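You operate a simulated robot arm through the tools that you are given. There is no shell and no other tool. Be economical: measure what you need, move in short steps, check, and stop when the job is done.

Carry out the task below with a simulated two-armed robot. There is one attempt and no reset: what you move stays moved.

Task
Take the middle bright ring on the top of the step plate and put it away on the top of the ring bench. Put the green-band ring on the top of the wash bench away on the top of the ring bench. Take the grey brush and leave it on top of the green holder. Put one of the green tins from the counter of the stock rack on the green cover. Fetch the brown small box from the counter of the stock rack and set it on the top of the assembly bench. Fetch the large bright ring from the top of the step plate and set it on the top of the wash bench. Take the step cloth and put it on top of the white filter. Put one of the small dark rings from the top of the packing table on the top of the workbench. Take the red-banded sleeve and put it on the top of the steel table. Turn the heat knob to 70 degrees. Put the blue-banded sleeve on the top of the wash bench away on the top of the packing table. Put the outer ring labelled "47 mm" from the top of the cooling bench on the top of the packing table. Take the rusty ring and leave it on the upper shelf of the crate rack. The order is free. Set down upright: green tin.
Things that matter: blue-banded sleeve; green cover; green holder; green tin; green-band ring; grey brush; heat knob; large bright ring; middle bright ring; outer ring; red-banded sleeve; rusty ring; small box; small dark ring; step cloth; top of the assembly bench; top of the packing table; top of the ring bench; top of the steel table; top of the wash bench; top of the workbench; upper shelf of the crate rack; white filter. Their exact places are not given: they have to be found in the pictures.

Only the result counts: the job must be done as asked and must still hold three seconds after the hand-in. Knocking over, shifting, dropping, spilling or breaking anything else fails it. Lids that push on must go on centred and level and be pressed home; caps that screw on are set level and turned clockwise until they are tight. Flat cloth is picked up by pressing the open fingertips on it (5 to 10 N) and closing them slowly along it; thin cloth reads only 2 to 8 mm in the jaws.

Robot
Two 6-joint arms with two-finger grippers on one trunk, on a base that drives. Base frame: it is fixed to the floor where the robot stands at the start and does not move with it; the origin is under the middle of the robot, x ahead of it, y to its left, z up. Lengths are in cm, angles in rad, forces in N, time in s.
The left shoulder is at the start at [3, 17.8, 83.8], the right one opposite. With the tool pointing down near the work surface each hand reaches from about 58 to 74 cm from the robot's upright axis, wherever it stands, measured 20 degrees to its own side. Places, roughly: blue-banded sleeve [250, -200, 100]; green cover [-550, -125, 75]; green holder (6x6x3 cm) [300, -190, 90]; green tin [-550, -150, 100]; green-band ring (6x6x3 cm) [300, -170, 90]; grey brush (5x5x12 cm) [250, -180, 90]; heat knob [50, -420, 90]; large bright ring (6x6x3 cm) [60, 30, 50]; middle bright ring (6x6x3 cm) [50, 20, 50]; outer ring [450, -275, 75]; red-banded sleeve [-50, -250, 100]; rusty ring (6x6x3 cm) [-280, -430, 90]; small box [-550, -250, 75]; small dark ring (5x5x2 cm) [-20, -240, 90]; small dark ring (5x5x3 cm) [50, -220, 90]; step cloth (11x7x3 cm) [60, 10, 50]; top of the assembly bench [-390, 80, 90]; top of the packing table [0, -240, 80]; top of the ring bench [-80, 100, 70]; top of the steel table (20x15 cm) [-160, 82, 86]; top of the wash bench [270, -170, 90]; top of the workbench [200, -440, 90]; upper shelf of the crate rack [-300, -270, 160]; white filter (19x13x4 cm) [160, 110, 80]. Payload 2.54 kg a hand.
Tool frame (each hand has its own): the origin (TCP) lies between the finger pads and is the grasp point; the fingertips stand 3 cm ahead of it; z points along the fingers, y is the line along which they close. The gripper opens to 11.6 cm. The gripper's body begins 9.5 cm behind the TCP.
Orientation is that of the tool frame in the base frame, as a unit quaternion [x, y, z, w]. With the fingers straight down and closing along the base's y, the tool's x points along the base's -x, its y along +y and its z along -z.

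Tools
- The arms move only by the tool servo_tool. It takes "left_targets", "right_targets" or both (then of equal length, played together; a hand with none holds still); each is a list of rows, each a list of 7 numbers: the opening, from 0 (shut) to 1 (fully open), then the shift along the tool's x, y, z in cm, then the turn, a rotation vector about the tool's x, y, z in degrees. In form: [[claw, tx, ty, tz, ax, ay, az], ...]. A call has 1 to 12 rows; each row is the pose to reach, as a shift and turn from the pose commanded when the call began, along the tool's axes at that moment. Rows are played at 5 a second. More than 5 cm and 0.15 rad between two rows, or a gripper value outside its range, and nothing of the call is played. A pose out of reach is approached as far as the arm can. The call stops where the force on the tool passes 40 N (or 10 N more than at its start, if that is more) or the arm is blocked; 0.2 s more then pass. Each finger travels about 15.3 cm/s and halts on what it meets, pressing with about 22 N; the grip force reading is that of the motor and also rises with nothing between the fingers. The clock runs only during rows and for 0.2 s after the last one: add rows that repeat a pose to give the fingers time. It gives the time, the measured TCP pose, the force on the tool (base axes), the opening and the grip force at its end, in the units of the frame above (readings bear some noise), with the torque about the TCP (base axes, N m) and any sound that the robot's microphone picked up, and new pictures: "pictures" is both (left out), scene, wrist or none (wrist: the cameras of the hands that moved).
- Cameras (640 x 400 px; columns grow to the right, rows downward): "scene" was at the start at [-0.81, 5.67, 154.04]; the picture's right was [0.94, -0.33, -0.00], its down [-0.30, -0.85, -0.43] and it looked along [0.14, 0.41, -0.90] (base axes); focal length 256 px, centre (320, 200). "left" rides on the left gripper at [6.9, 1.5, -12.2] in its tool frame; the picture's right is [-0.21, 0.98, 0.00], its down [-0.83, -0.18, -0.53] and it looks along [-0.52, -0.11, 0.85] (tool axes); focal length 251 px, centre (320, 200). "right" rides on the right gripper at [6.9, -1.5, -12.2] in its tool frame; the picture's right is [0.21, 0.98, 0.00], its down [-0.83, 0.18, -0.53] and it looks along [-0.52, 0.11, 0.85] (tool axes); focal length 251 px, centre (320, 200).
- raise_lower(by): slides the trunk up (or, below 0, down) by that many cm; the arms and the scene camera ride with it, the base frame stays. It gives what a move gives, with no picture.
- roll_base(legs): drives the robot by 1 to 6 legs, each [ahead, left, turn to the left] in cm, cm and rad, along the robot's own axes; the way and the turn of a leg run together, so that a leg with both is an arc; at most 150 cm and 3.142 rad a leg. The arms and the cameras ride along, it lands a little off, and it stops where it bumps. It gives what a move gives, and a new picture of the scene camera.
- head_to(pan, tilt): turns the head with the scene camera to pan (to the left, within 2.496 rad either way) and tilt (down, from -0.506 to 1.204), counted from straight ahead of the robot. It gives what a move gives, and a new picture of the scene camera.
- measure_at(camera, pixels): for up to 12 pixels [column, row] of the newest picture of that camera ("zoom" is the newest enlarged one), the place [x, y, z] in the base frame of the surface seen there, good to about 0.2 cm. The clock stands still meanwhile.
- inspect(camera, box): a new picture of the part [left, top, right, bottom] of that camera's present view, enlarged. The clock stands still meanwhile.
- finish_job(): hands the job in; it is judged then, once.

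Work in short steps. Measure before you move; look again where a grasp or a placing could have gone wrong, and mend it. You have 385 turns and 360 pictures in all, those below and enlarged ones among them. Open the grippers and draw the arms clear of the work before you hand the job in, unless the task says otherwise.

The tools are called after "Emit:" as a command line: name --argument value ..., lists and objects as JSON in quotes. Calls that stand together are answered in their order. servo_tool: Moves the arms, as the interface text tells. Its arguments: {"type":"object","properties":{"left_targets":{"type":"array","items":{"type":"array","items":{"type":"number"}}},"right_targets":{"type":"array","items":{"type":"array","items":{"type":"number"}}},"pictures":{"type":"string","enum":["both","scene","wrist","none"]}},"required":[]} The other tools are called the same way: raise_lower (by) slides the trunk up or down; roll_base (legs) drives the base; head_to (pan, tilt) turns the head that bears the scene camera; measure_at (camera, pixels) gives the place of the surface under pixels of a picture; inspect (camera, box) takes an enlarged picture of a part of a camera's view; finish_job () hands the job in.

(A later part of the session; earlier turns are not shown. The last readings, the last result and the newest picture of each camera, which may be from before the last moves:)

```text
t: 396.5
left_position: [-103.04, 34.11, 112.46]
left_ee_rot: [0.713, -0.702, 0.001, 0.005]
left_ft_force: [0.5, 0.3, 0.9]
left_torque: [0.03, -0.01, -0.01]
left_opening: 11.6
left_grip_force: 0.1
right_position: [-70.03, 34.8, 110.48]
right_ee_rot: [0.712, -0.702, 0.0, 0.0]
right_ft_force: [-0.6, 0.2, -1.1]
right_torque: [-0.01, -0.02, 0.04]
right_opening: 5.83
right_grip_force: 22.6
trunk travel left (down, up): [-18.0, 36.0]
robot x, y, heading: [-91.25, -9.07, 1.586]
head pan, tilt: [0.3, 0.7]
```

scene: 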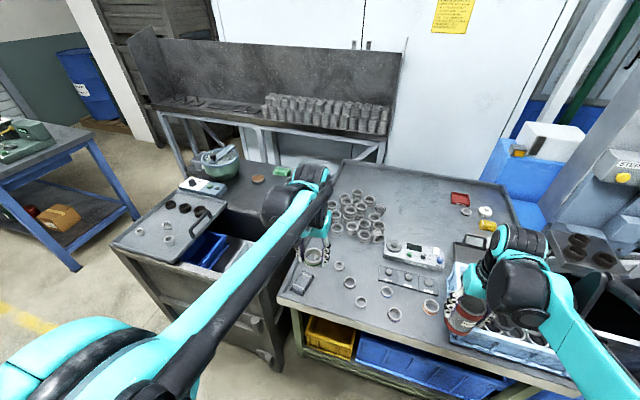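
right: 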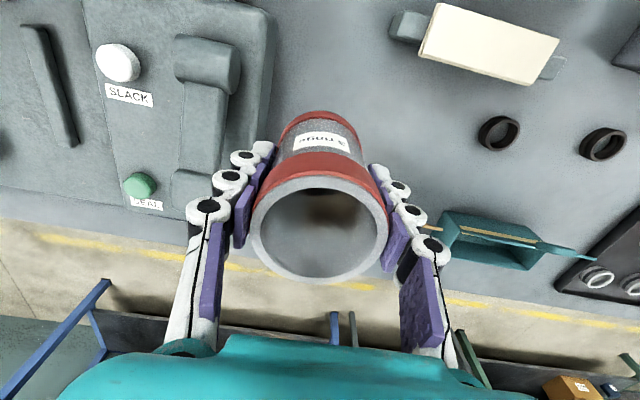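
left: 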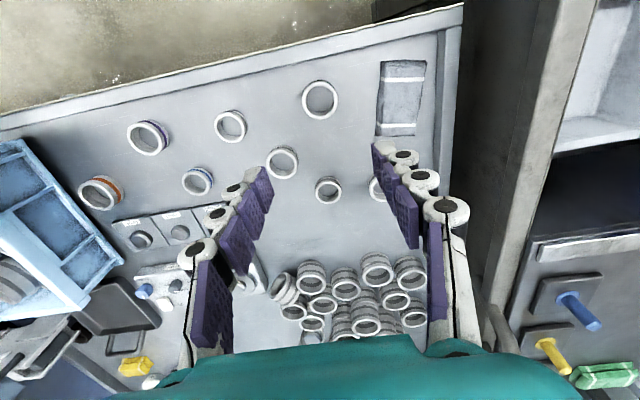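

Now I drive around to the west side of the cabinet.

Emit:
roll_base --legs '[[-35, 0, -0.015], [0, 148, 0], [60, 0, 0]]'

Emit:
head_to --pan 0.0 --tilt 0.6

```text
t: 408.6
left_position: [-244.32, 63.54, 112.36]
left_ee_rot: [-0.697, 0.718, -0.002, -0.005]
left_ft_force: [0.3, 0.3, -0.1]
left_torque: [-0.04, 0.0, 0.02]
left_opening: 11.6
left_grip_force: 0.0
right_position: [-211.01, 62.53, 110.41]
right_ee_rot: [-0.696, 0.718, 0.0, -0.001]
right_ft_force: [1.1, 0.3, -0.6]
right_torque: [-0.05, 0.01, 0.02]
right_opening: 5.83
right_grip_force: 22.4
trunk travel left (down, up): [-18.0, 36.0]
robot x, y, heading: [-234.65, 19.45, 1.537]
head pan, tilt: [0.3, 0.7]
```

scene: 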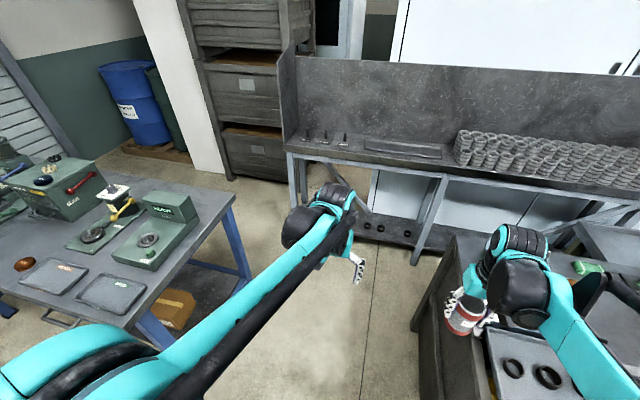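

```text
t: 409.4
left_position: [-244.41, 63.48, 112.39]
left_ee_rot: [-0.696, 0.718, -0.002, -0.005]
left_ft_force: [0.7, -0.3, -0.6]
left_torque: [-0.02, -0.01, -0.01]
left_opening: 11.61
left_grip_force: 0.0
right_position: [-211.09, 62.45, 110.48]
right_ee_rot: [-0.696, 0.718, 0.0, 0.001]
right_ft_force: [-0.5, -0.2, -0.9]
right_torque: [0.04, 0.02, -0.02]
right_opening: 5.83
right_grip_force: 22.0
trunk travel left (down, up): [-18.0, 36.0]
robot x, y, heading: [-234.9, 19.39, 1.534]
head pan, tilt: [0.0, 0.6]
```

scene: 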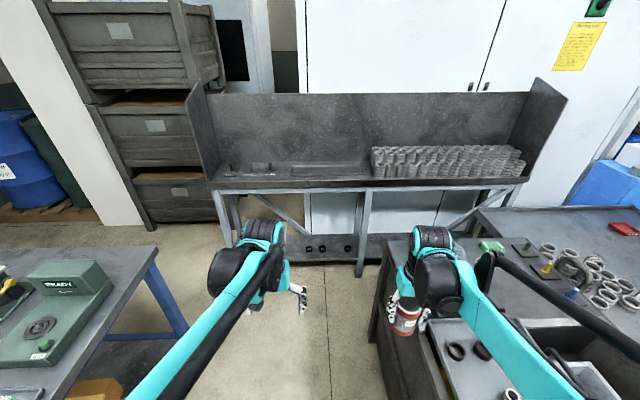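

The aisle is clear. I go north to y≈57, turn to face +x (the cabinet), and look.

Emit:
roll_base --legs '[[38, 8, 0], [0, 0, -1.534]]'

Emit:
head_to --pan 0.1 --tilt 0.8

```text
t: 415.6
left_position: [-198.41, 69.26, 112.38]
left_ee_rot: [-0.015, 1.0, 0.002, -0.005]
left_ft_force: [-0.4, -0.2, 0.3]
left_torque: [-0.02, 0.0, 0.0]
left_opening: 11.59
left_grip_force: 0.1
right_position: [-197.36, 35.93, 110.36]
right_ee_rot: [-0.014, 1.0, 0.0, 0.0]
right_ft_force: [-0.3, -0.1, -1.5]
right_torque: [0.01, -0.03, 0.03]
right_opening: 5.85
right_grip_force: 21.9
trunk travel left (down, up): [-18.0, 36.0]
robot x, y, heading: [-241.68, 56.47, 0.028]
head pan, tilt: [0.0, 0.6]
```

scene: 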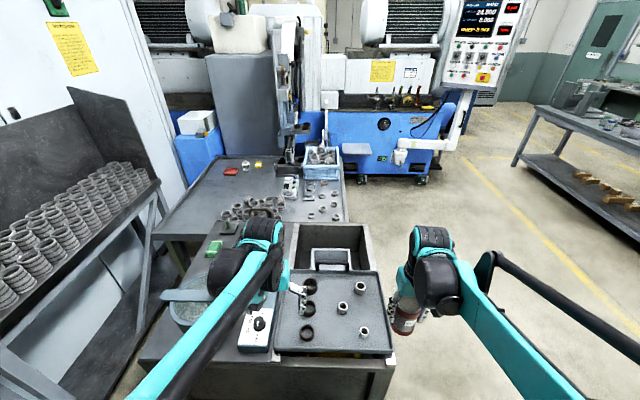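

```text
t: 416.3
left_position: [-198.43, 69.24, 112.4]
left_ee_rot: [-0.015, 1.0, 0.002, -0.006]
left_ft_force: [0.3, -0.2, -0.8]
left_torque: [-0.03, -0.02, 0.0]
left_opening: 11.62
left_grip_force: 0.1
right_position: [-197.41, 36.05, 110.48]
right_ee_rot: [-0.015, 1.0, 0.0, 0.0]
right_ft_force: [-0.4, -0.1, -0.4]
right_torque: [-0.02, -0.03, -0.01]
right_opening: 5.85
right_grip_force: 22.4
trunk travel left (down, up): [-18.0, 36.0]
robot x, y, heading: [-241.48, 57.1, 0.032]
head pan, tilt: [0.099, 0.799]
```

scene: 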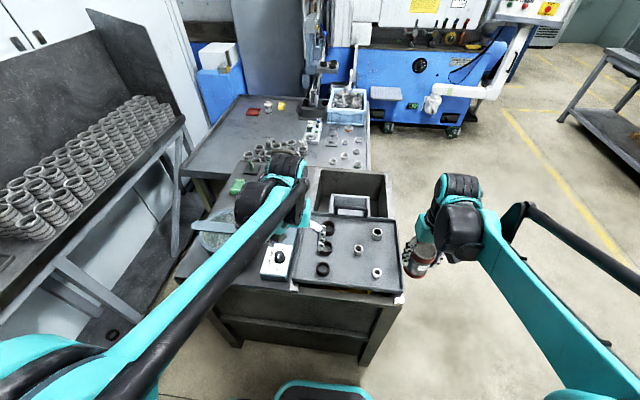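

I measure the pot, spoon and steel top before sliding north.

Emit:
measure_at --camera "scene" --pixels '[[180, 224], [212, 238], [205, 205], [280, 262], [240, 187], [310, 185], [230, 205], [190, 130], [165, 205], [185, 270], [400, 295]]'

Emit:
inspect --camera "scene" --box '[160, 140, 420, 300]'

```text
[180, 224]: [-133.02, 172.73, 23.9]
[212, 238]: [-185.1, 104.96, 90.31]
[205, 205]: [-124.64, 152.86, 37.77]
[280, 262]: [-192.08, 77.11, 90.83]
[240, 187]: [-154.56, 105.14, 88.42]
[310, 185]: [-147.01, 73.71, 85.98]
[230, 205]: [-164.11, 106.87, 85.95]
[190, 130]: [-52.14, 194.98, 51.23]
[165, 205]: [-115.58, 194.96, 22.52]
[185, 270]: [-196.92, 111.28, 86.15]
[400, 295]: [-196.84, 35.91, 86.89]
```

```text
2.46 times, centred on (290, 220) of scene
```

zoom: 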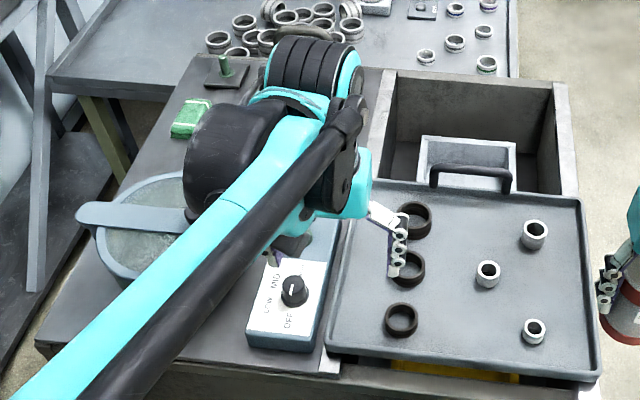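

I pull the left hand back 12 cm, then slide north 33 cm.

Emit:
servo_tool --left_targets '[[1, 4, 0, 0, 0, 0, 0], [1, 8, 1, 0, 0, 0, 0], [1, 12, 2, -1, 0, 0, 0]]' --pictures "none"

Emit:
roll_base --legs '[[0, 33, -0.03], [13, 0, 0]]'

Emit:
inspect --camera "right" --box '[0, 0, 640, 400]'

```text
t: 417.1
left_position: [-210.78, 71.23, 113.39]
left_ee_rot: [-0.015, 1.0, 0.002, -0.005]
left_ft_force: [-1.9, 0.4, 0.2]
left_torque: [-0.03, -0.07, 0.01]
left_opening: 11.62
left_grip_force: 0.1
right_position: [-197.57, 35.91, 110.46]
right_ee_rot: [-0.013, 1.0, -0.001, 0.001]
right_ft_force: [-0.7, 0.0, -0.8]
right_torque: [-0.04, -0.03, -0.01]
right_opening: 5.85
right_grip_force: 22.2
trunk travel left (down, up): [-18.0, 36.0]
robot x, y, heading: [-241.24, 56.84, 0.031]
head pan, tilt: [0.099, 0.799]
```

```text
t: 420.1
left_position: [-197.53, 103.35, 113.31]
left_ee_rot: [-0.004, 1.0, 0.002, -0.006]
left_ft_force: [0.5, 0.3, -0.2]
left_torque: [-0.01, 0.03, -0.02]
left_opening: 11.62
left_grip_force: 0.1
right_position: [-185.3, 67.86, 110.36]
right_ee_rot: [-0.003, 1.0, 0.0, -0.001]
right_ft_force: [0.9, 0.4, -1.0]
right_torque: [0.02, 0.03, -0.02]
right_opening: 5.85
right_grip_force: 22.0
trunk travel left (down, up): [-18.0, 36.0]
robot x, y, heading: [-229.25, 89.61, 0.001]
head pan, tilt: [0.099, 0.799]
```

scene: 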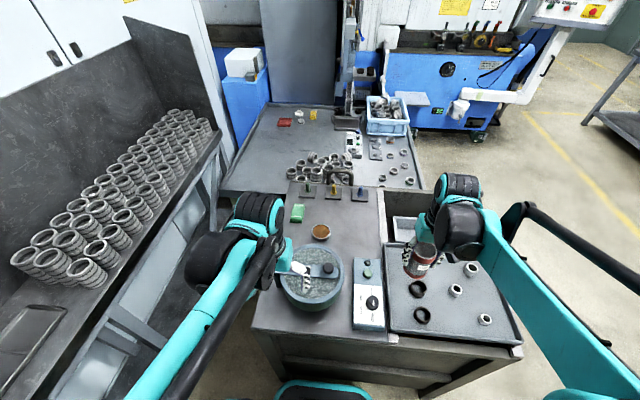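

```text
1.00 times, centred on (320, 200) of right (not enlarged: the box is as wide or as high as the picture)
```

zoom: 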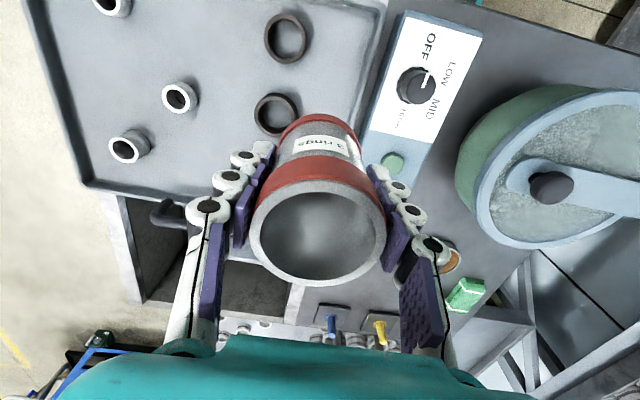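

The steel top is free around scene (352,222). I measure it.

Emit:
measure_at --camera "scene" --pixels '[[352, 222], [350, 240], [378, 225], [321, 230], [366, 258], [333, 193], [358, 195], [345, 265]]'

```text
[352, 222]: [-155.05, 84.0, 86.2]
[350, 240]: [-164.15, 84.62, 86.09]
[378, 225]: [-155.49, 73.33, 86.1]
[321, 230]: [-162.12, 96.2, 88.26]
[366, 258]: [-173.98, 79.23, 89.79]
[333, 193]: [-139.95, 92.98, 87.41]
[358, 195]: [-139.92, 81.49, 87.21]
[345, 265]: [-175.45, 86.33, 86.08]
```

I carry the red sleeve over (-161,82) and down to ~3 cm above the top.

Emit:
servo_tool --right_targets '[[0, -4, 2.3, 0, 0, 0, 0], [0, -8, 4.6, 0, 0, 0, 0], [0, -12, 7, 0, 0, 0, 0], [0, -16, 9.3, 0, 0, 0, 0], [0, -20, 11.6, 1, 0, 0, 0], [0, -24.3, 14.1, 2, 0, 0, 0], [0, -24.3, 14.1, 6, 0, 0, 0], [0, -24.3, 14.1, 10, 0, 0, 0], [0, -24.3, 14.1, 14.5, 0, 0, 0]]' --pictures "wrist"

```text
refused: row 6 steps farther than a row can; nothing moved
```

Emit:
servo_tool --right_targets '[[0, -4, 2.3, 0, 0, 0, 0], [0, -8, 4.6, 0, 0, 0, 0], [0, -12, 7, 0, 0, 0, 0], [0, -16, 9.3, 0, 0, 0, 0], [0, -20, 11.6, 0, 0, 0, 0], [0, -23, 13.3, 1.5, 0, 0, 0], [0, -24.3, 14.1, 5, 0, 0, 0], [0, -24.3, 14.1, 9, 0, 0, 0], [0, -24.3, 14.1, 12, 0, 0, 0], [0, -24.3, 14.1, 14.5, 0, 0, 0]]' --pictures "wrist"

```text
t: 422.3
left_position: [-197.63, 103.35, 113.29]
left_ee_rot: [-0.005, 1.0, 0.003, -0.006]
left_ft_force: [-0.5, -0.1, -0.2]
left_torque: [0.02, 0.02, 0.01]
left_opening: 11.61
left_grip_force: 0.0
right_position: [-160.94, 82.26, 96.02]
right_ee_rot: [-0.002, 1.0, 0.0, 0.0]
right_ft_force: [0.7, -0.4, -0.6]
right_torque: [0.01, 0.03, -0.01]
right_opening: 5.84
right_grip_force: 21.5
trunk travel left (down, up): [-18.0, 36.0]
robot x, y, heading: [-229.36, 89.4, 0.008]
head pan, tilt: [0.099, 0.799]
```

right: 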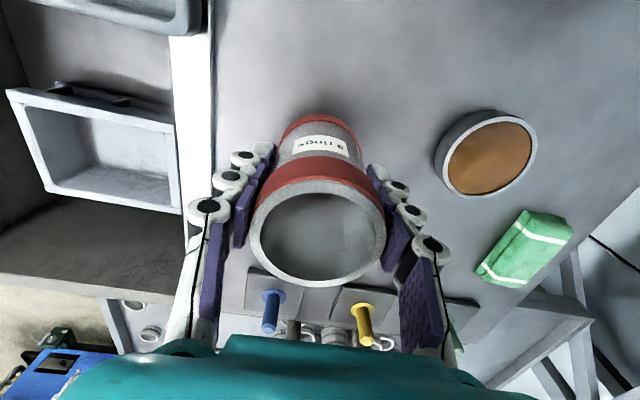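

Clear. I lower to contact, release and rise.

Emit:
servo_tool --right_targets '[[0, 0, 0, 2, 0, 0, 0], [0, 0, 0, 3.2, 0, 0, 0], [0, 0, 0, 3.6, 0, 0, 0], [0.5, 0, 0, 3.6, 0, 0, 0], [0.62, 0, 0, 3.6, 0, 0, 0], [0.62, 0, 0, 3.6, 0, 0, 0], [0.62, 0, 0, 0, 0, 0, 0], [0.62, 0, 0, -4, 0, 0, 0], [0.62, 0, 0, -8, 0, 0, 0], [0.62, 0, 0, -12, 0, 0, 0], [0.62, 0, 0, -15, 0, 0, 0]]' --pictures "wrist"

```text
t: 424.7
left_position: [-197.74, 103.26, 113.33]
left_ee_rot: [-0.003, 1.0, 0.002, -0.004]
left_ft_force: [-0.3, -0.7, 0.4]
left_torque: [-0.01, -0.03, 0.01]
left_opening: 11.61
left_grip_force: 0.1
right_position: [-161.37, 82.44, 111.08]
right_ee_rot: [-0.003, 1.0, 0.0, 0.0]
right_ft_force: [0.2, -0.8, -0.3]
right_torque: [-0.01, -0.02, -0.03]
right_opening: 7.22
right_grip_force: 0.0
trunk travel left (down, up): [-18.0, 36.0]
robot x, y, heading: [-228.97, 89.65, 0.007]
head pan, tilt: [0.099, 0.799]
```

right: 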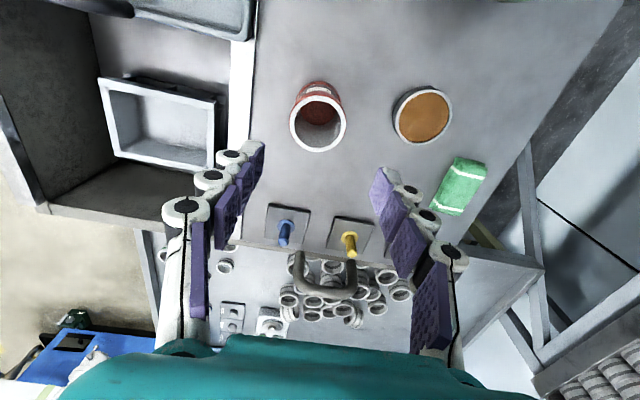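

Red sleeve placed at (318,115). I retract the right hand.

Emit:
servo_tool --right_targets '[[0.62, 4, -2, -1, 0, 0, 0], [0.62, 8, -4, -1, 0, 0, 0], [0.8, 12, -6, -1, 0, 0, 0], [1, 16, -7, -1, 0, 0, 0], [1, 20, -8, -1, 0, 0, 0], [1, 24, -9, -1, 0, 0, 0]]' --pictures "none"

```text
t: 426.1
left_position: [-197.97, 103.36, 113.49]
left_ee_rot: [-0.004, 1.0, 0.002, -0.005]
left_ft_force: [-0.5, -0.7, -0.1]
left_torque: [-0.01, -0.03, 0.02]
left_opening: 11.59
left_grip_force: 0.1
right_position: [-185.04, 73.23, 111.97]
right_ee_rot: [-0.004, 1.0, 0.0, 0.001]
right_ft_force: [-0.7, 0.5, 0.7]
right_torque: [0.0, -0.02, 0.01]
right_opening: 11.59
right_grip_force: 0.0
trunk travel left (down, up): [-18.0, 36.0]
robot x, y, heading: [-229.18, 89.92, 0.005]
head pan, tilt: [0.099, 0.799]
```

Now back out west a little, then south out of the aisle, turning toward -x to view the stock rack side.

Emit:
roll_base --legs '[[-14, 0, 0], [0, -140, 0], [0, 0, -2.6]]'

Emit:
head_to --pan 0.0 --tilt 0.3

```text
t: 440.4
left_position: [-266.36, -79.69, 113.27]
left_ee_rot: [0.969, 0.247, 0.006, 0.001]
left_ft_force: [-0.3, 0.6, 0.8]
left_torque: [0.0, 0.02, 0.0]
left_opening: 11.59
left_grip_force: 0.0
right_position: [-291.96, -59.19, 112.17]
right_ee_rot: [0.969, 0.246, 0.0, -0.001]
right_ft_force: [-0.7, -0.5, 0.6]
right_torque: [-0.01, 0.01, -0.01]
right_opening: 11.61
right_grip_force: 0.1
trunk travel left (down, up): [-18.0, 36.0]
robot x, y, heading: [-245.23, -53.03, -2.639]
head pan, tilt: [0.099, 0.799]
```

scene: 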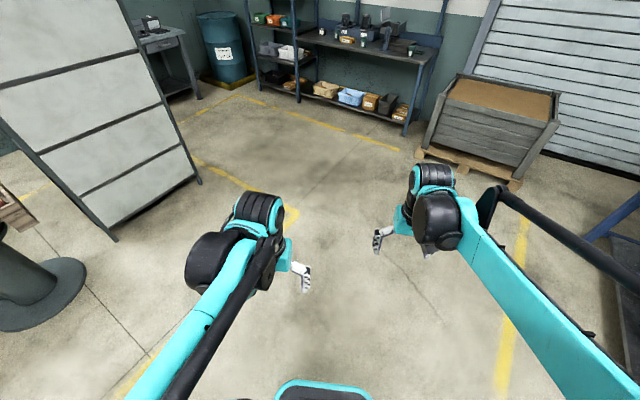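

```text
t: 441.3
left_position: [-266.37, -79.71, 113.27]
left_ee_rot: [0.969, 0.246, 0.006, 0.0]
left_ft_force: [0.0, -0.2, -0.5]
left_torque: [0.03, 0.02, 0.0]
left_opening: 11.62
left_grip_force: 0.1
right_position: [-291.88, -59.22, 111.99]
right_ee_rot: [0.969, 0.247, -0.001, 0.0]
right_ft_force: [0.4, 0.6, -0.6]
right_torque: [-0.01, 0.0, -0.01]
right_opening: 11.61
right_grip_force: 0.1
trunk travel left (down, up): [-18.0, 36.0]
robot x, y, heading: [-245.12, -53.34, -2.649]
head pan, tilt: [0.0, 0.3]
```

scene: 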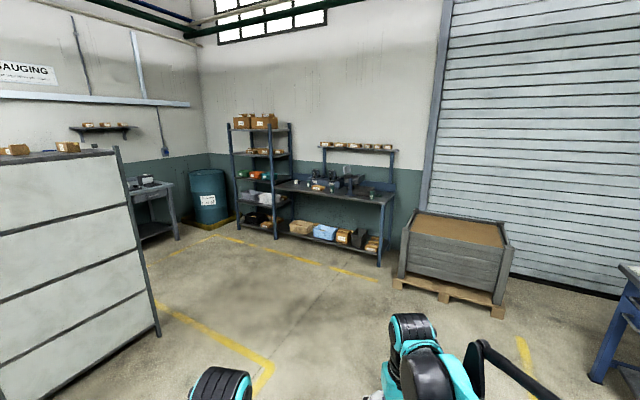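

The stock rack with its counter is at (340,190). I measure and enlarge it.

Emit:
measure_at --camera "scene" --pixels '[[275, 188], [382, 201], [330, 190], [378, 262], [280, 230], [430, 278], [500, 310], [160, 330], [115, 150], [60, 150], [240, 240], [350, 180]]'

Emit:
inspect --camera "scene" --box '[220, 110, 420, 270]'

Emit:
inspect --camera "scene" --box '[270, 160, 400, 210]'

```text
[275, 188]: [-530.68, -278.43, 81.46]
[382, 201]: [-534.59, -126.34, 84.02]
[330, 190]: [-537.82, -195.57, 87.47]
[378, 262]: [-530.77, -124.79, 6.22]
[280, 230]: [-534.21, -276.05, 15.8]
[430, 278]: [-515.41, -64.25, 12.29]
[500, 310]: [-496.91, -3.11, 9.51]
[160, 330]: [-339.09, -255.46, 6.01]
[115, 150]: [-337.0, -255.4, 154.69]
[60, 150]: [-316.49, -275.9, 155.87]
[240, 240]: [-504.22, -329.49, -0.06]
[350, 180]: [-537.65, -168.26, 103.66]
```

```text
2.50 times, centred on (320, 190) of scene
```

zoom: 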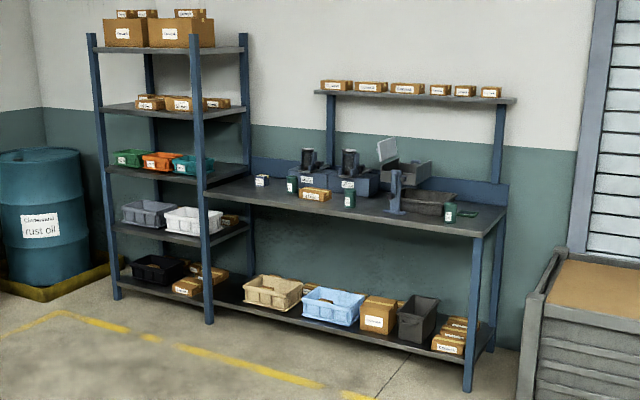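

```text
4.92 times, centred on (335, 185) of scene
```

zoom: 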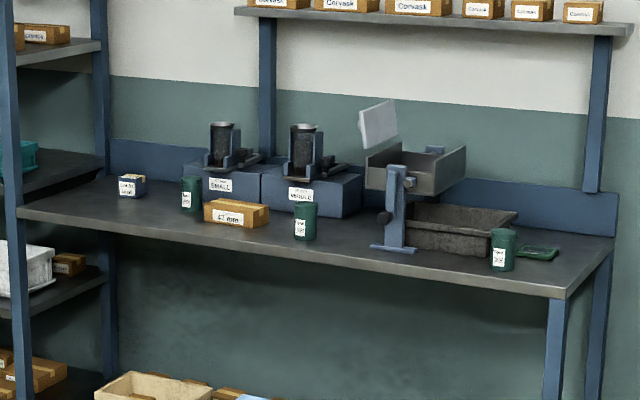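

Three green tins, the flat green cover (538,253) and the brown small box (237,213) are on the counter. I drive to face the counter's north end.

Emit:
roll_base --legs '[[0, 0, -0.497], [112, 47, 0], [112, 47, 0]]'

Emit:
head_to --pan 0.0 --tilt 0.75

```text
t: 454.5
left_position: [-498.19, -157.69, 113.31]
left_ee_rot: [1.0, -0.003, 0.005, 0.002]
left_ft_force: [-0.8, -0.3, 0.4]
left_torque: [0.01, 0.01, 0.0]
left_opening: 11.6
left_grip_force: 0.1
right_position: [-510.6, -127.33, 112.0]
right_ee_rot: [1.0, -0.004, 0.002, 0.0]
right_ft_force: [0.1, 0.8, 0.5]
right_torque: [0.02, -0.02, 0.03]
right_opening: 11.59
right_grip_force: 0.0
trunk travel left (down, up): [-18.0, 36.0]
robot x, y, heading: [-466.59, -144.48, 3.136]
head pan, tilt: [0.0, 0.3]
```

scene: 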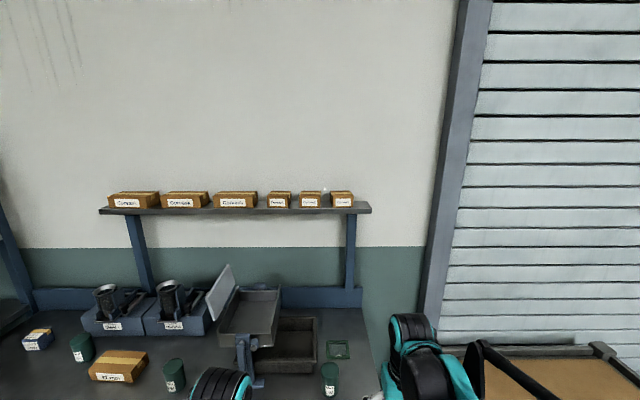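

```text
t: 455.4
left_position: [-498.1, -157.65, 113.48]
left_ee_rot: [1.0, -0.003, 0.005, 0.001]
left_ft_force: [0.0, 0.1, 0.9]
left_torque: [0.01, -0.03, 0.01]
left_opening: 11.59
left_grip_force: 0.1
right_position: [-510.62, -127.32, 112.04]
right_ee_rot: [1.0, -0.004, 0.0, 0.0]
right_ft_force: [-0.2, -0.8, 0.8]
right_torque: [0.02, -0.02, -0.02]
right_opening: 11.59
right_grip_force: 0.0
trunk travel left (down, up): [-18.0, 36.0]
robot x, y, heading: [-466.6, -144.45, 3.13]
head pan, tilt: [0.0, 0.75]
```

scene: 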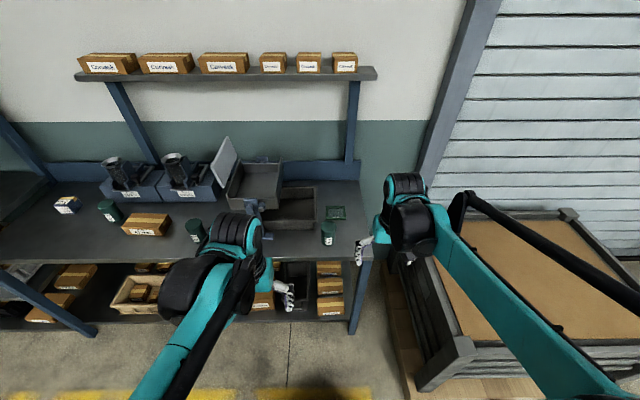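

Tin at (328,233), cover at (336,213), small box (146,224). I enlarge and measure.

Emit:
inspect --camera "scene" --box '[300, 190, 370, 250]'

Emit:
measure_at --camera "zoom" --pixels '[[220, 250], [300, 250], [260, 220], [262, 300], [245, 135], [405, 125], [260, 180], [400, 190], [325, 150], [325, 130], [460, 300], [255, 240]]'

Emit:
measure_at --camera "scene" --pixels '[[124, 228], [152, 237], [170, 217], [143, 212], [146, 224], [185, 238], [195, 226], [109, 210]]'

```text
6.67 times, centred on (335, 220) of scene
```

zoom: 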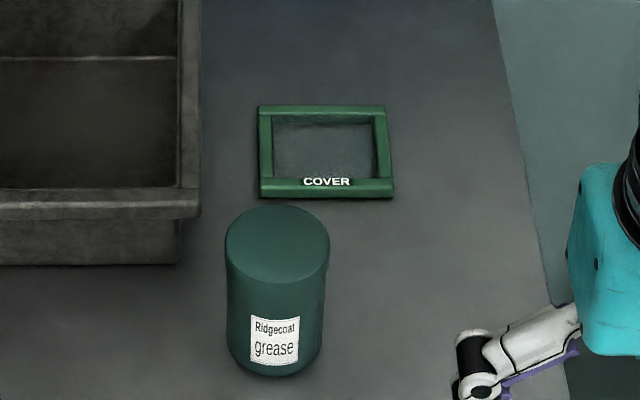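

```text
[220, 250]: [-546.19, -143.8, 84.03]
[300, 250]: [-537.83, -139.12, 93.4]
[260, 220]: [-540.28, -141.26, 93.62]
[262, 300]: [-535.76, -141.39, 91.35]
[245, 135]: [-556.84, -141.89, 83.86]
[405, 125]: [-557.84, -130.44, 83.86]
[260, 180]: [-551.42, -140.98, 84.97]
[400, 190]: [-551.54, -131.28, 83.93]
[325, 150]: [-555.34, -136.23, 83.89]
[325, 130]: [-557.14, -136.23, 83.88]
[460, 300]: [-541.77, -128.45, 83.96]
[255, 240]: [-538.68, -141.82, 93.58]
```

```text
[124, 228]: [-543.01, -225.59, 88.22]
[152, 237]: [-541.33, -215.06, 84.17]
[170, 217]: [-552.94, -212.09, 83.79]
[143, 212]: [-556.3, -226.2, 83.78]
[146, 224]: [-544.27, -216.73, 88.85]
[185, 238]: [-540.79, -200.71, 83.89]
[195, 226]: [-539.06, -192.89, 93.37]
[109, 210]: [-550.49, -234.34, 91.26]
```

Tin centre ≈(-538.6,-140.4), top 93.5; cover frame centre ≈(-555,-136.2), top 85. I advance the base 17 cm and shift 10 cm left.

Emit:
roll_base --legs '[[17, 10, 0.01]]'

Emit:
inspect --camera "right" --box '[0, 0, 640, 400]'

```text
t: 457.0
left_position: [-515.98, -167.6, 113.21]
left_ee_rot: [1.0, -0.001, 0.005, 0.001]
left_ft_force: [-0.5, 0.2, 1.0]
left_torque: [0.02, -0.05, -0.01]
left_opening: 11.57
left_grip_force: 0.0
right_position: [-528.5, -137.27, 112.03]
right_ee_rot: [1.0, -0.001, 0.0, -0.001]
right_ft_force: [0.7, -0.6, 0.6]
right_torque: [0.05, -0.03, 0.01]
right_opening: 11.61
right_grip_force: 0.0
trunk travel left (down, up): [-18.0, 36.0]
robot x, y, heading: [-484.23, -154.27, 3.135]
head pan, tilt: [0.0, 0.75]
```

scene: 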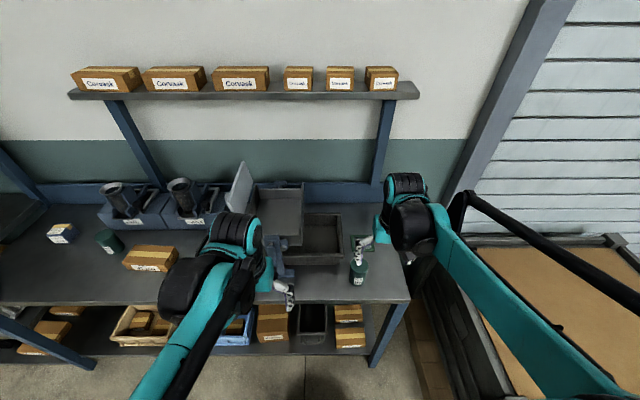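

```text
1.00 times, centred on (320, 200) of right (not enlarged: the box is as wide or as high as the picture)
```

zoom: 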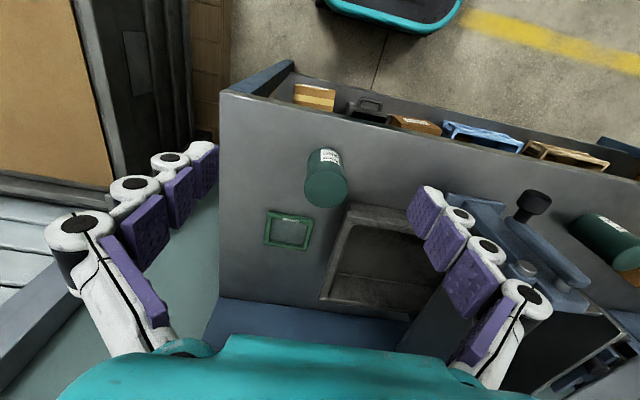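

Emit:
measure_at --camera "zoom" --pixels '[[306, 190], [346, 186], [325, 174], [326, 204], [326, 190], [268, 214], [313, 219], [306, 249], [264, 244], [289, 232], [345, 240], [450, 215]]'

```text
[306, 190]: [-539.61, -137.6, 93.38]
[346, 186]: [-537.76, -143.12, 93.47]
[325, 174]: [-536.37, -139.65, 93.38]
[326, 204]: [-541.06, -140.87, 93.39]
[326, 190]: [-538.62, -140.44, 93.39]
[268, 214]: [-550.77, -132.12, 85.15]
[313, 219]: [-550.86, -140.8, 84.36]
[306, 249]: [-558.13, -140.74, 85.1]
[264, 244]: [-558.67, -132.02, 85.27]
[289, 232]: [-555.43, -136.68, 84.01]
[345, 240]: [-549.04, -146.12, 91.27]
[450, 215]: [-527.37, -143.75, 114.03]
```

Tin centre (-538.7,-140.4), diameter ~5.8; cover centre (-554.6,-136.4). I lower the right hand around the tin, close and lift.

Emit:
servo_tool --right_targets '[[0.8, -4, 1.2, 0, 0, 0, 0], [0.75, -8, 2.4, 0, 0, 0, 0], [0.75, -10.2, 3.1, 3, 0, 0, 0], [0.75, -10.2, 3.1, 7.5, 0, 0, 0], [0.75, -10.2, 3.1, 12, 0, 0, 0], [0.75, -10.2, 3.1, 16.5, 0, 0, 0], [0.75, -10.2, 3.1, 20, 0, 0, 0], [0.75, -10.2, 3.1, 22.4, 0, 0, 0]]' --pictures "wrist"

```text
t: 458.8
left_position: [-515.91, -167.46, 113.42]
left_ee_rot: [1.0, -0.001, 0.006, 0.002]
left_ft_force: [0.2, 0.2, -0.4]
left_torque: [-0.01, 0.02, 0.03]
left_opening: 11.6
left_grip_force: 0.0
right_position: [-538.75, -140.32, 89.7]
right_ee_rot: [1.0, -0.002, 0.002, 0.001]
right_ft_force: [0.0, 0.0, 0.4]
right_torque: [0.0, -0.03, 0.0]
right_opening: 8.7
right_grip_force: 0.0
trunk travel left (down, up): [-18.0, 36.0]
robot x, y, heading: [-484.29, -154.13, 3.136]
head pan, tilt: [0.0, 0.75]
```

right: 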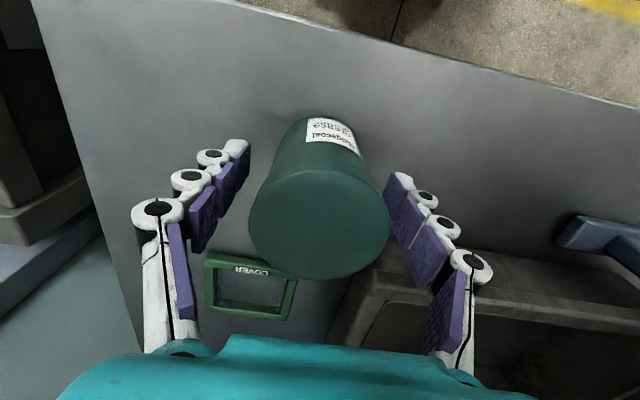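

Centred. I close, lift 6 cm and carry it over the cover centre.

Emit:
servo_tool --right_targets '[[0.4, 0, 0, 0, 0, 0, 0], [0, 0, 0, 0, 0, 0, 0], [0, 0, 0, 0, 0, 0, 0], [0, 0, 0, -3, 0, 0, 0], [0, 0, 0, -6, 0, 0, 0], [0, -4, -1, -6.5, 0, 0, 0], [0, -8, -2, -6.5, 0, 0, 0], [0, -12, -3, -6.5, 0, 0, 0], [0, -15.9, -4, -6.5, 0, 0, 0], [0, -15.9, -4, -4.5, 0, 0, 0]]' --pictures "wrist"

Emit:
inspect --camera "scene" --box '[320, 210, 420, 290]'

```text
t: 461.0
left_position: [-515.8, -167.45, 113.27]
left_ee_rot: [1.0, -0.001, 0.006, 0.002]
left_ft_force: [-0.1, 0.2, -0.3]
left_torque: [0.01, -0.01, 0.0]
left_opening: 11.59
left_grip_force: 0.0
right_position: [-554.57, -136.26, 94.24]
right_ee_rot: [1.0, -0.002, 0.0, -0.001]
right_ft_force: [0.3, 0.2, -1.7]
right_torque: [-0.01, 0.04, -0.01]
right_opening: 5.92
right_grip_force: 21.9
trunk travel left (down, up): [-18.0, 36.0]
robot x, y, heading: [-484.5, -154.74, 3.137]
head pan, tilt: [0.0, 0.75]
```

right: 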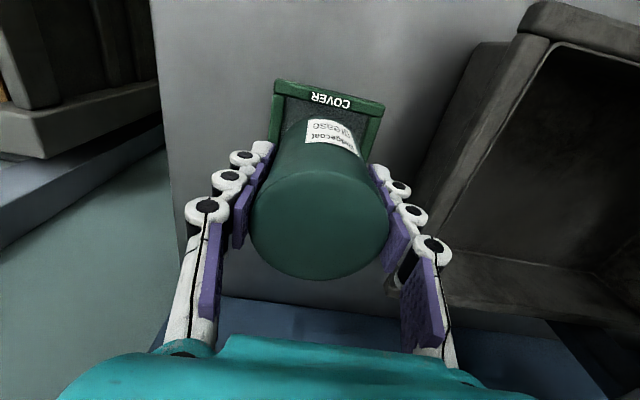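

```text
5.00 times, centred on (370, 250) of scene
```

zoom: 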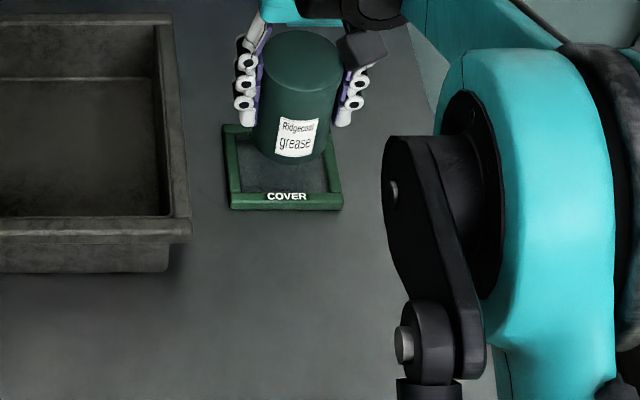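

I check bottom edge and cover edges.

Emit:
measure_at --camera "zoom" --pixels '[[295, 158], [258, 135], [333, 135], [285, 208], [285, 188], [226, 170], [341, 170], [300, 45]]'

```text
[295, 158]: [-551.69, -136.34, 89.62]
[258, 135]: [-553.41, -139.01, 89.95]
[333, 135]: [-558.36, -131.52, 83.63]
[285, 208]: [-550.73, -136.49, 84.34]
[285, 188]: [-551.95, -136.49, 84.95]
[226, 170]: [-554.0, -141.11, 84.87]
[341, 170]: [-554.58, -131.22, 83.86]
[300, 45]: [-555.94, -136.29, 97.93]
```

Aligned. I lower slowly to contact.

Emit:
servo_tool --right_targets '[[0, 0, 0, 1.5, 0, 0, 0], [0, 0, 0, 2.6, 0, 0, 0], [0, 0, 0, 3.1, 0, 0, 0], [0, 0, 0, 3.4, 0, 0, 0], [0, 0, 0, 3.6, 0, 0, 0]]' --pictures "none"

```text
t: 462.2
left_position: [-515.73, -167.47, 113.48]
left_ee_rot: [1.0, -0.001, 0.004, 0.001]
left_ft_force: [0.0, 0.3, -0.2]
left_torque: [-0.01, 0.01, 0.01]
left_opening: 11.6
left_grip_force: 0.0
right_position: [-554.56, -136.3, 90.64]
right_ee_rot: [1.0, -0.002, -0.001, -0.001]
right_ft_force: [-2.5, 1.6, 18.4]
right_torque: [0.08, 0.08, 0.1]
right_opening: 5.95
right_grip_force: 21.8
trunk travel left (down, up): [-18.0, 36.0]
robot x, y, heading: [-484.12, -154.16, 3.132]
head pan, tilt: [0.0, 0.75]
```

Contact 18 N at z 90.64: it stands on the frame. I open and rise.

Emit:
servo_tool --right_targets '[[0, 0, 0, -0.2, 0, 0, 0], [0.5, 0, 0, -0.2, 0, 0, 0], [0.64, 0, 0, -0.2, 0, 0, 0], [0.64, 0, 0, -0.2, 0, 0, 0], [0.64, 0, 0, -3, 0, 0, 0], [0.64, 0, 0, -7, 0, 0, 0], [0.64, 0, 0, -11, 0, 0, 0], [0.64, 0, 0, -15, 0, 0, 0], [0.64, 2, 0, -19, 0, 0, 0]]' --pictures "none"

Emit:
inspect --camera "scene" --box '[320, 210, 420, 290]'

```text
t: 464.2
left_position: [-515.74, -167.48, 113.38]
left_ee_rot: [1.0, -0.001, 0.005, 0.002]
left_ft_force: [1.5, 0.2, -0.1]
left_torque: [0.0, 0.04, 0.0]
left_opening: 11.59
left_grip_force: 0.1
right_position: [-552.52, -136.6, 109.61]
right_ee_rot: [1.0, -0.001, 0.0, -0.001]
right_ft_force: [0.7, 1.6, 0.1]
right_torque: [0.01, 0.07, -0.01]
right_opening: 7.44
right_grip_force: 0.0
trunk travel left (down, up): [-18.0, 36.0]
robot x, y, heading: [-484.44, -153.87, 3.131]
head pan, tilt: [0.0, 0.75]
```

```text
5.00 times, centred on (370, 250) of scene
```

zoom: 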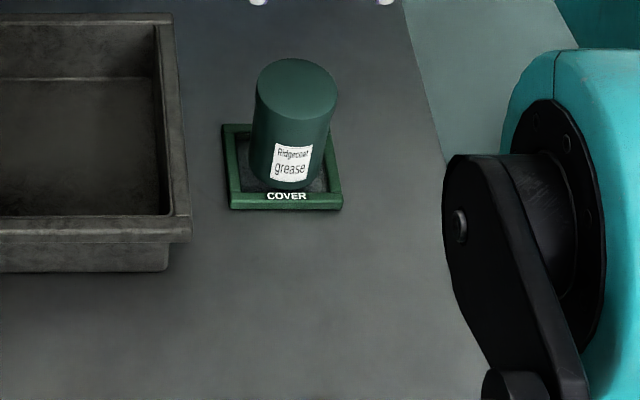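

I check the tin's level by measuring points on its top.

Emit:
measure_at --camera "zoom" --pixels '[[298, 65], [298, 112], [262, 90], [332, 90], [298, 90], [290, 180], [255, 150], [325, 150]]'

```text
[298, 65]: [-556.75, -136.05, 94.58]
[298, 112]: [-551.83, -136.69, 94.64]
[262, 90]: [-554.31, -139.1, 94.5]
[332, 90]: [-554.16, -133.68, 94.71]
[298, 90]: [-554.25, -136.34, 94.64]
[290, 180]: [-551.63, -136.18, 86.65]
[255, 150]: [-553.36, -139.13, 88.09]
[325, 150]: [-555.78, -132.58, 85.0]
```

The tin stands level (top 94.6). I retract the right hand before moving to the small box.

Emit:
servo_tool --right_targets '[[0.7, 4.5, 0, -1, 0, 0, 0], [0.8, 9, 0, -2, 0, 0, 0], [1, 13.5, 0, -3, 0, 0, 0], [1, 18, 0, -3, 0, 0, 0], [1, 22.5, 0, -3, 0, 0, 0], [1, 27, 0, -3, 0, 0, 0], [1, 30, 0, -3, 0, 0, 0]]' --pictures "none"

Emit:
roll_base --legs '[[0, 43, 0.01]]'

Emit:
inspect --camera "left" --box '[0, 0, 640, 400]'

```text
t: 465.8
left_position: [-515.81, -167.4, 113.39]
left_ee_rot: [1.0, -0.001, 0.005, 0.002]
left_ft_force: [-0.1, -0.4, 0.0]
left_torque: [0.01, 0.04, 0.0]
left_opening: 11.59
left_grip_force: 0.0
right_position: [-522.15, -136.55, 112.23]
right_ee_rot: [1.0, -0.002, 0.0, 0.0]
right_ft_force: [0.8, -0.5, -0.6]
right_torque: [0.02, 0.03, -0.03]
right_opening: 11.6
right_grip_force: 0.1
trunk travel left (down, up): [-18.0, 36.0]
robot x, y, heading: [-484.71, -154.44, 3.133]
head pan, tilt: [0.0, 0.75]
```

```text
t: 468.4
left_position: [-516.08, -211.02, 113.32]
left_ee_rot: [1.0, 0.001, 0.005, 0.001]
left_ft_force: [0.5, -0.2, -0.2]
left_torque: [0.03, 0.03, 0.0]
left_opening: 11.61
left_grip_force: 0.1
right_position: [-522.59, -180.18, 112.25]
right_ee_rot: [1.0, -0.001, 0.0, -0.001]
right_ft_force: [0.7, -0.2, 0.0]
right_torque: [0.0, -0.02, 0.02]
right_opening: 11.63
right_grip_force: 0.1
trunk travel left (down, up): [-18.0, 36.0]
robot x, y, heading: [-484.66, -197.61, 3.139]
head pan, tilt: [0.0, 0.75]
```

scene: 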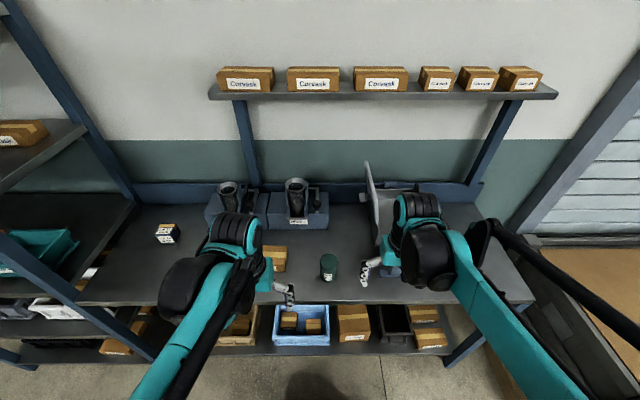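

```text
1.00 times, centred on (320, 200) of left (not enlarged: the box is as wide or as high as the picture)
```

zoom: 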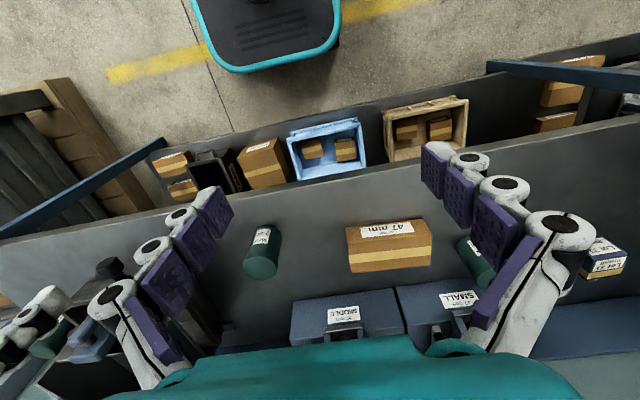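

The brown box is at (388,245). I measure its corners.

Emit:
measure_at --camera "zoom" --pixels '[[347, 230], [421, 221], [430, 247], [352, 257], [355, 271], [431, 264], [385, 240], [262, 250], [470, 235], [340, 295]]'

```text
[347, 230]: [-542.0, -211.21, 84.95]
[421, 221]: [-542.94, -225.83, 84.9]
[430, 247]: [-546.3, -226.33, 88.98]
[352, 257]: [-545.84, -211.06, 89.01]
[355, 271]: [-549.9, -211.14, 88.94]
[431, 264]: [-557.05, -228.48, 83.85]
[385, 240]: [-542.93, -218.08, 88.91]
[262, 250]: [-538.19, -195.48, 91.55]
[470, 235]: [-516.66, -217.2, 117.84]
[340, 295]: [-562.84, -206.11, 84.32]
```

Box spans y −211…−226, x −542…−550, top 89. I bring the left hand over (-546,-218.6) while turning it 86° to grip across the 8 cm width.

Emit:
servo_tool --left_targets '[[1, -2.5, 0.7, 0, 0, 0, -7.5], [1, -5, 1.4, 0, 0, 0, -15], [1, -7.5, 2.1, 0, 0, 0, -22.5], [1, -10, 2.8, 0, 0, 0, -30], [1, -13, 3.5, 0, 0, 0, -37.5], [1, -16, 4.2, 0, 0, 0, -45], [1, -19, 4.9, 0, 0, 0, -52.5], [1, -22, 5.6, 2, 0, 0, -60], [1, -25, 6.4, 5, 0, 0, -67.5], [1, -28, 7.2, 8, 0, 0, -75], [1, -30, 7.6, 11, 0, 0, -82], [1, -30, 7.6, 14, 0, 0, -86.3]]' --pictures "wrist"

```text
t: 471.0
left_position: [-546.03, -219.15, 99.14]
left_ee_rot: [0.729, 0.684, 0.003, 0.004]
left_ft_force: [0.1, 0.4, -0.3]
left_torque: [0.01, 0.01, -0.03]
left_opening: 11.6
left_grip_force: 0.0
right_position: [-522.64, -180.09, 112.27]
right_ee_rot: [1.0, -0.001, 0.001, -0.001]
right_ft_force: [0.7, -0.4, 0.1]
right_torque: [-0.04, 0.03, -0.01]
right_opening: 11.6
right_grip_force: 0.1
trunk travel left (down, up): [-18.0, 36.0]
robot x, y, heading: [-484.93, -197.85, 3.132]
head pan, tilt: [0.0, 0.75]
```

left: 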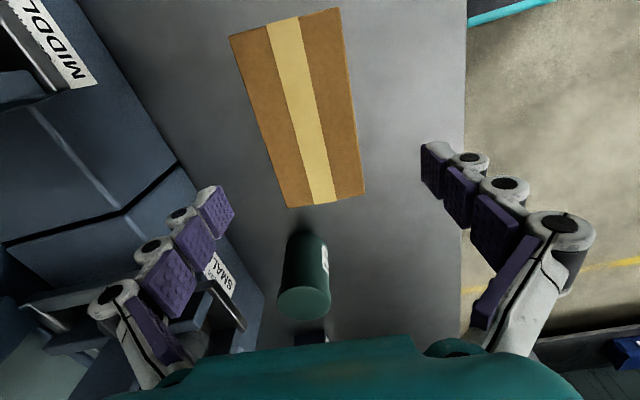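

Emit:
measure_at --camera "left" --pixels '[[232, 40], [337, 12], [363, 192], [287, 205], [298, 110], [365, 180], [305, 295], [180, 200], [250, 310]]'

```text
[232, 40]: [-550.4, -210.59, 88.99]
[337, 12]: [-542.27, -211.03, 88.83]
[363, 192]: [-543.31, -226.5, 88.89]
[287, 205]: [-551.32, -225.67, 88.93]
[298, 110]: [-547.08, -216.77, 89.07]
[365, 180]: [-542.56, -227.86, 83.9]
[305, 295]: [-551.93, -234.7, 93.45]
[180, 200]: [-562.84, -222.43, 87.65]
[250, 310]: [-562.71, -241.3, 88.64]
```

Centre (-546.8,-218.4). I correct, lower to z≈87.6, close and lift.

Emit:
servo_tool --left_targets '[[1, 0.7, -0.8, 4, 0, 0, 0], [1, 0.7, -0.8, 8, 0, 0, 0], [1, 0.7, -0.8, 11.4, 0, 0, 0], [0.8, 0.7, -0.8, 11.4, 0, 0, 0], [0.4, 0.7, -0.8, 11.4, 0, 0, 0], [0, 0.7, -0.8, 11.4, 0, 0, 0], [0, 0.7, -0.8, 11.4, 0, 0, 0], [0, 0.7, -0.8, 9, 0, 0, 0], [0, 0.7, -0.8, 5, 0, 0, 0], [0, 0.7, -0.8, 1, 0, 0, 0], [0, 0.7, -0.8, -3, 0, 0, 0], [0, 0.7, -0.8, -7, 0, 0, 0]]' --pictures "wrist"

```text
t: 473.6
left_position: [-546.87, -217.65, 106.05]
left_ee_rot: [0.73, 0.684, 0.003, 0.004]
left_ft_force: [-0.1, 0.2, -2.2]
left_torque: [0.0, -0.02, 0.0]
left_opening: 8.47
left_grip_force: 22.0
right_position: [-522.54, -180.01, 112.13]
right_ee_rot: [1.0, -0.002, 0.0, 0.0]
right_ft_force: [0.1, 0.0, -0.6]
right_torque: [0.0, 0.02, 0.02]
right_opening: 11.6
right_grip_force: 0.1
trunk travel left (down, up): [-18.0, 36.0]
robot x, y, heading: [-484.31, -197.74, 3.138]
head pan, tilt: [0.0, 0.75]
```

left: 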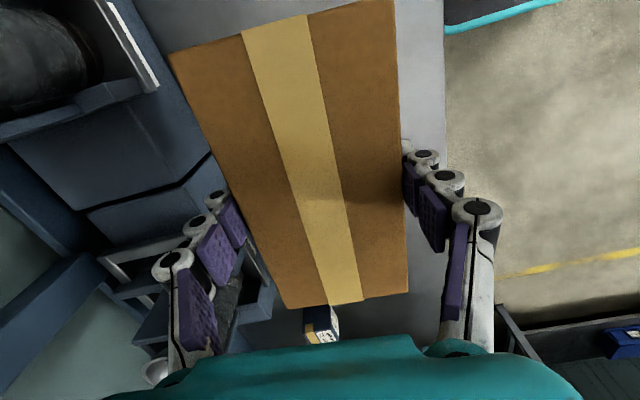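

Box held (8.47). I retract the left hand.

Emit:
servo_tool --left_targets '[[0, 0.3, 4.5, -1, 0, 0, 0], [0, 0.6, 9, -2, 0, 0, 0], [0, 0.9, 13.5, -3, 0, 0, 0], [0, 1.2, 18, -4, 0, 0, 0], [0, 1.5, 22.5, -5, 0, 0, 0], [0, 1.8, 27, -6, 0, 0, 0]]' --pictures "none"

```text
t: 475.0
left_position: [-519.53, -218.01, 112.21]
left_ee_rot: [0.73, 0.684, 0.002, 0.004]
left_ft_force: [1.2, -0.5, -2.5]
left_torque: [0.01, 0.02, -0.01]
left_opening: 8.43
left_grip_force: 22.2
right_position: [-522.5, -180.07, 112.33]
right_ee_rot: [1.0, 0.0, 0.0, 0.0]
right_ft_force: [0.7, -0.8, 0.8]
right_torque: [0.01, 0.09, 0.07]
right_opening: 11.6
right_grip_force: 0.1
trunk travel left (down, up): [-18.0, 36.0]
robot x, y, heading: [-484.36, -197.68, 3.14]
head pan, tilt: [0.0, 0.75]
```

Now I drive toward the assembly bench.

Emit:
roll_base --legs '[[-90, 0, 0], [0, -60, 0], [0, 0, -1.57], [80, 0, 0]]'

Emit:
head_to --pan 0.0 --tilt 0.6

```text
t: 490.2
left_position: [-422.27, -23.5, 112.05]
left_ee_rot: [1.0, -0.02, -0.001, 0.005]
left_ft_force: [0.0, 0.1, -3.3]
left_torque: [-0.03, -0.01, -0.01]
left_opening: 8.45
left_grip_force: 22.0
right_position: [-384.35, -19.87, 112.15]
right_ee_rot: [0.715, -0.699, 0.001, 0.001]
right_ft_force: [0.3, 0.1, 1.1]
right_torque: [-0.04, 0.03, 0.04]
right_opening: 11.59
right_grip_force: 0.0
trunk travel left (down, up): [-18.0, 36.0]
robot x, y, heading: [-401.34, -58.08, 1.593]
head pan, tilt: [0.0, 0.75]
```

scene: 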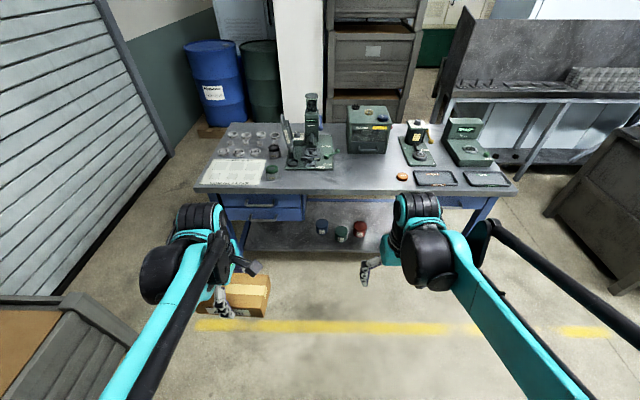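

```text
t: 490.9
left_position: [-422.2, -23.45, 112.07]
left_ee_rot: [1.0, -0.021, -0.001, 0.006]
left_ft_force: [0.3, 0.1, -3.6]
left_torque: [-0.02, -0.02, 0.0]
left_opening: 8.45
left_grip_force: 21.6
right_position: [-384.26, -19.95, 112.22]
right_ee_rot: [0.715, -0.699, 0.0, 0.0]
right_ft_force: [-0.4, -0.8, -0.4]
right_torque: [0.02, 0.02, 0.0]
right_opening: 11.64
right_grip_force: 0.1
trunk travel left (down, up): [-18.0, 36.0]
robot x, y, heading: [-401.01, -58.34, 1.588]
head pan, tilt: [0.0, 0.6]
```

scene: 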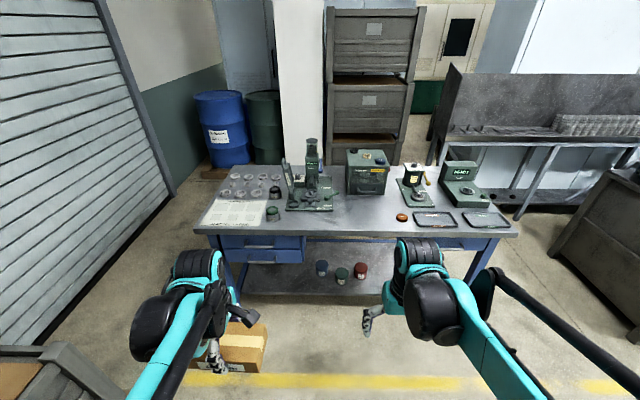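

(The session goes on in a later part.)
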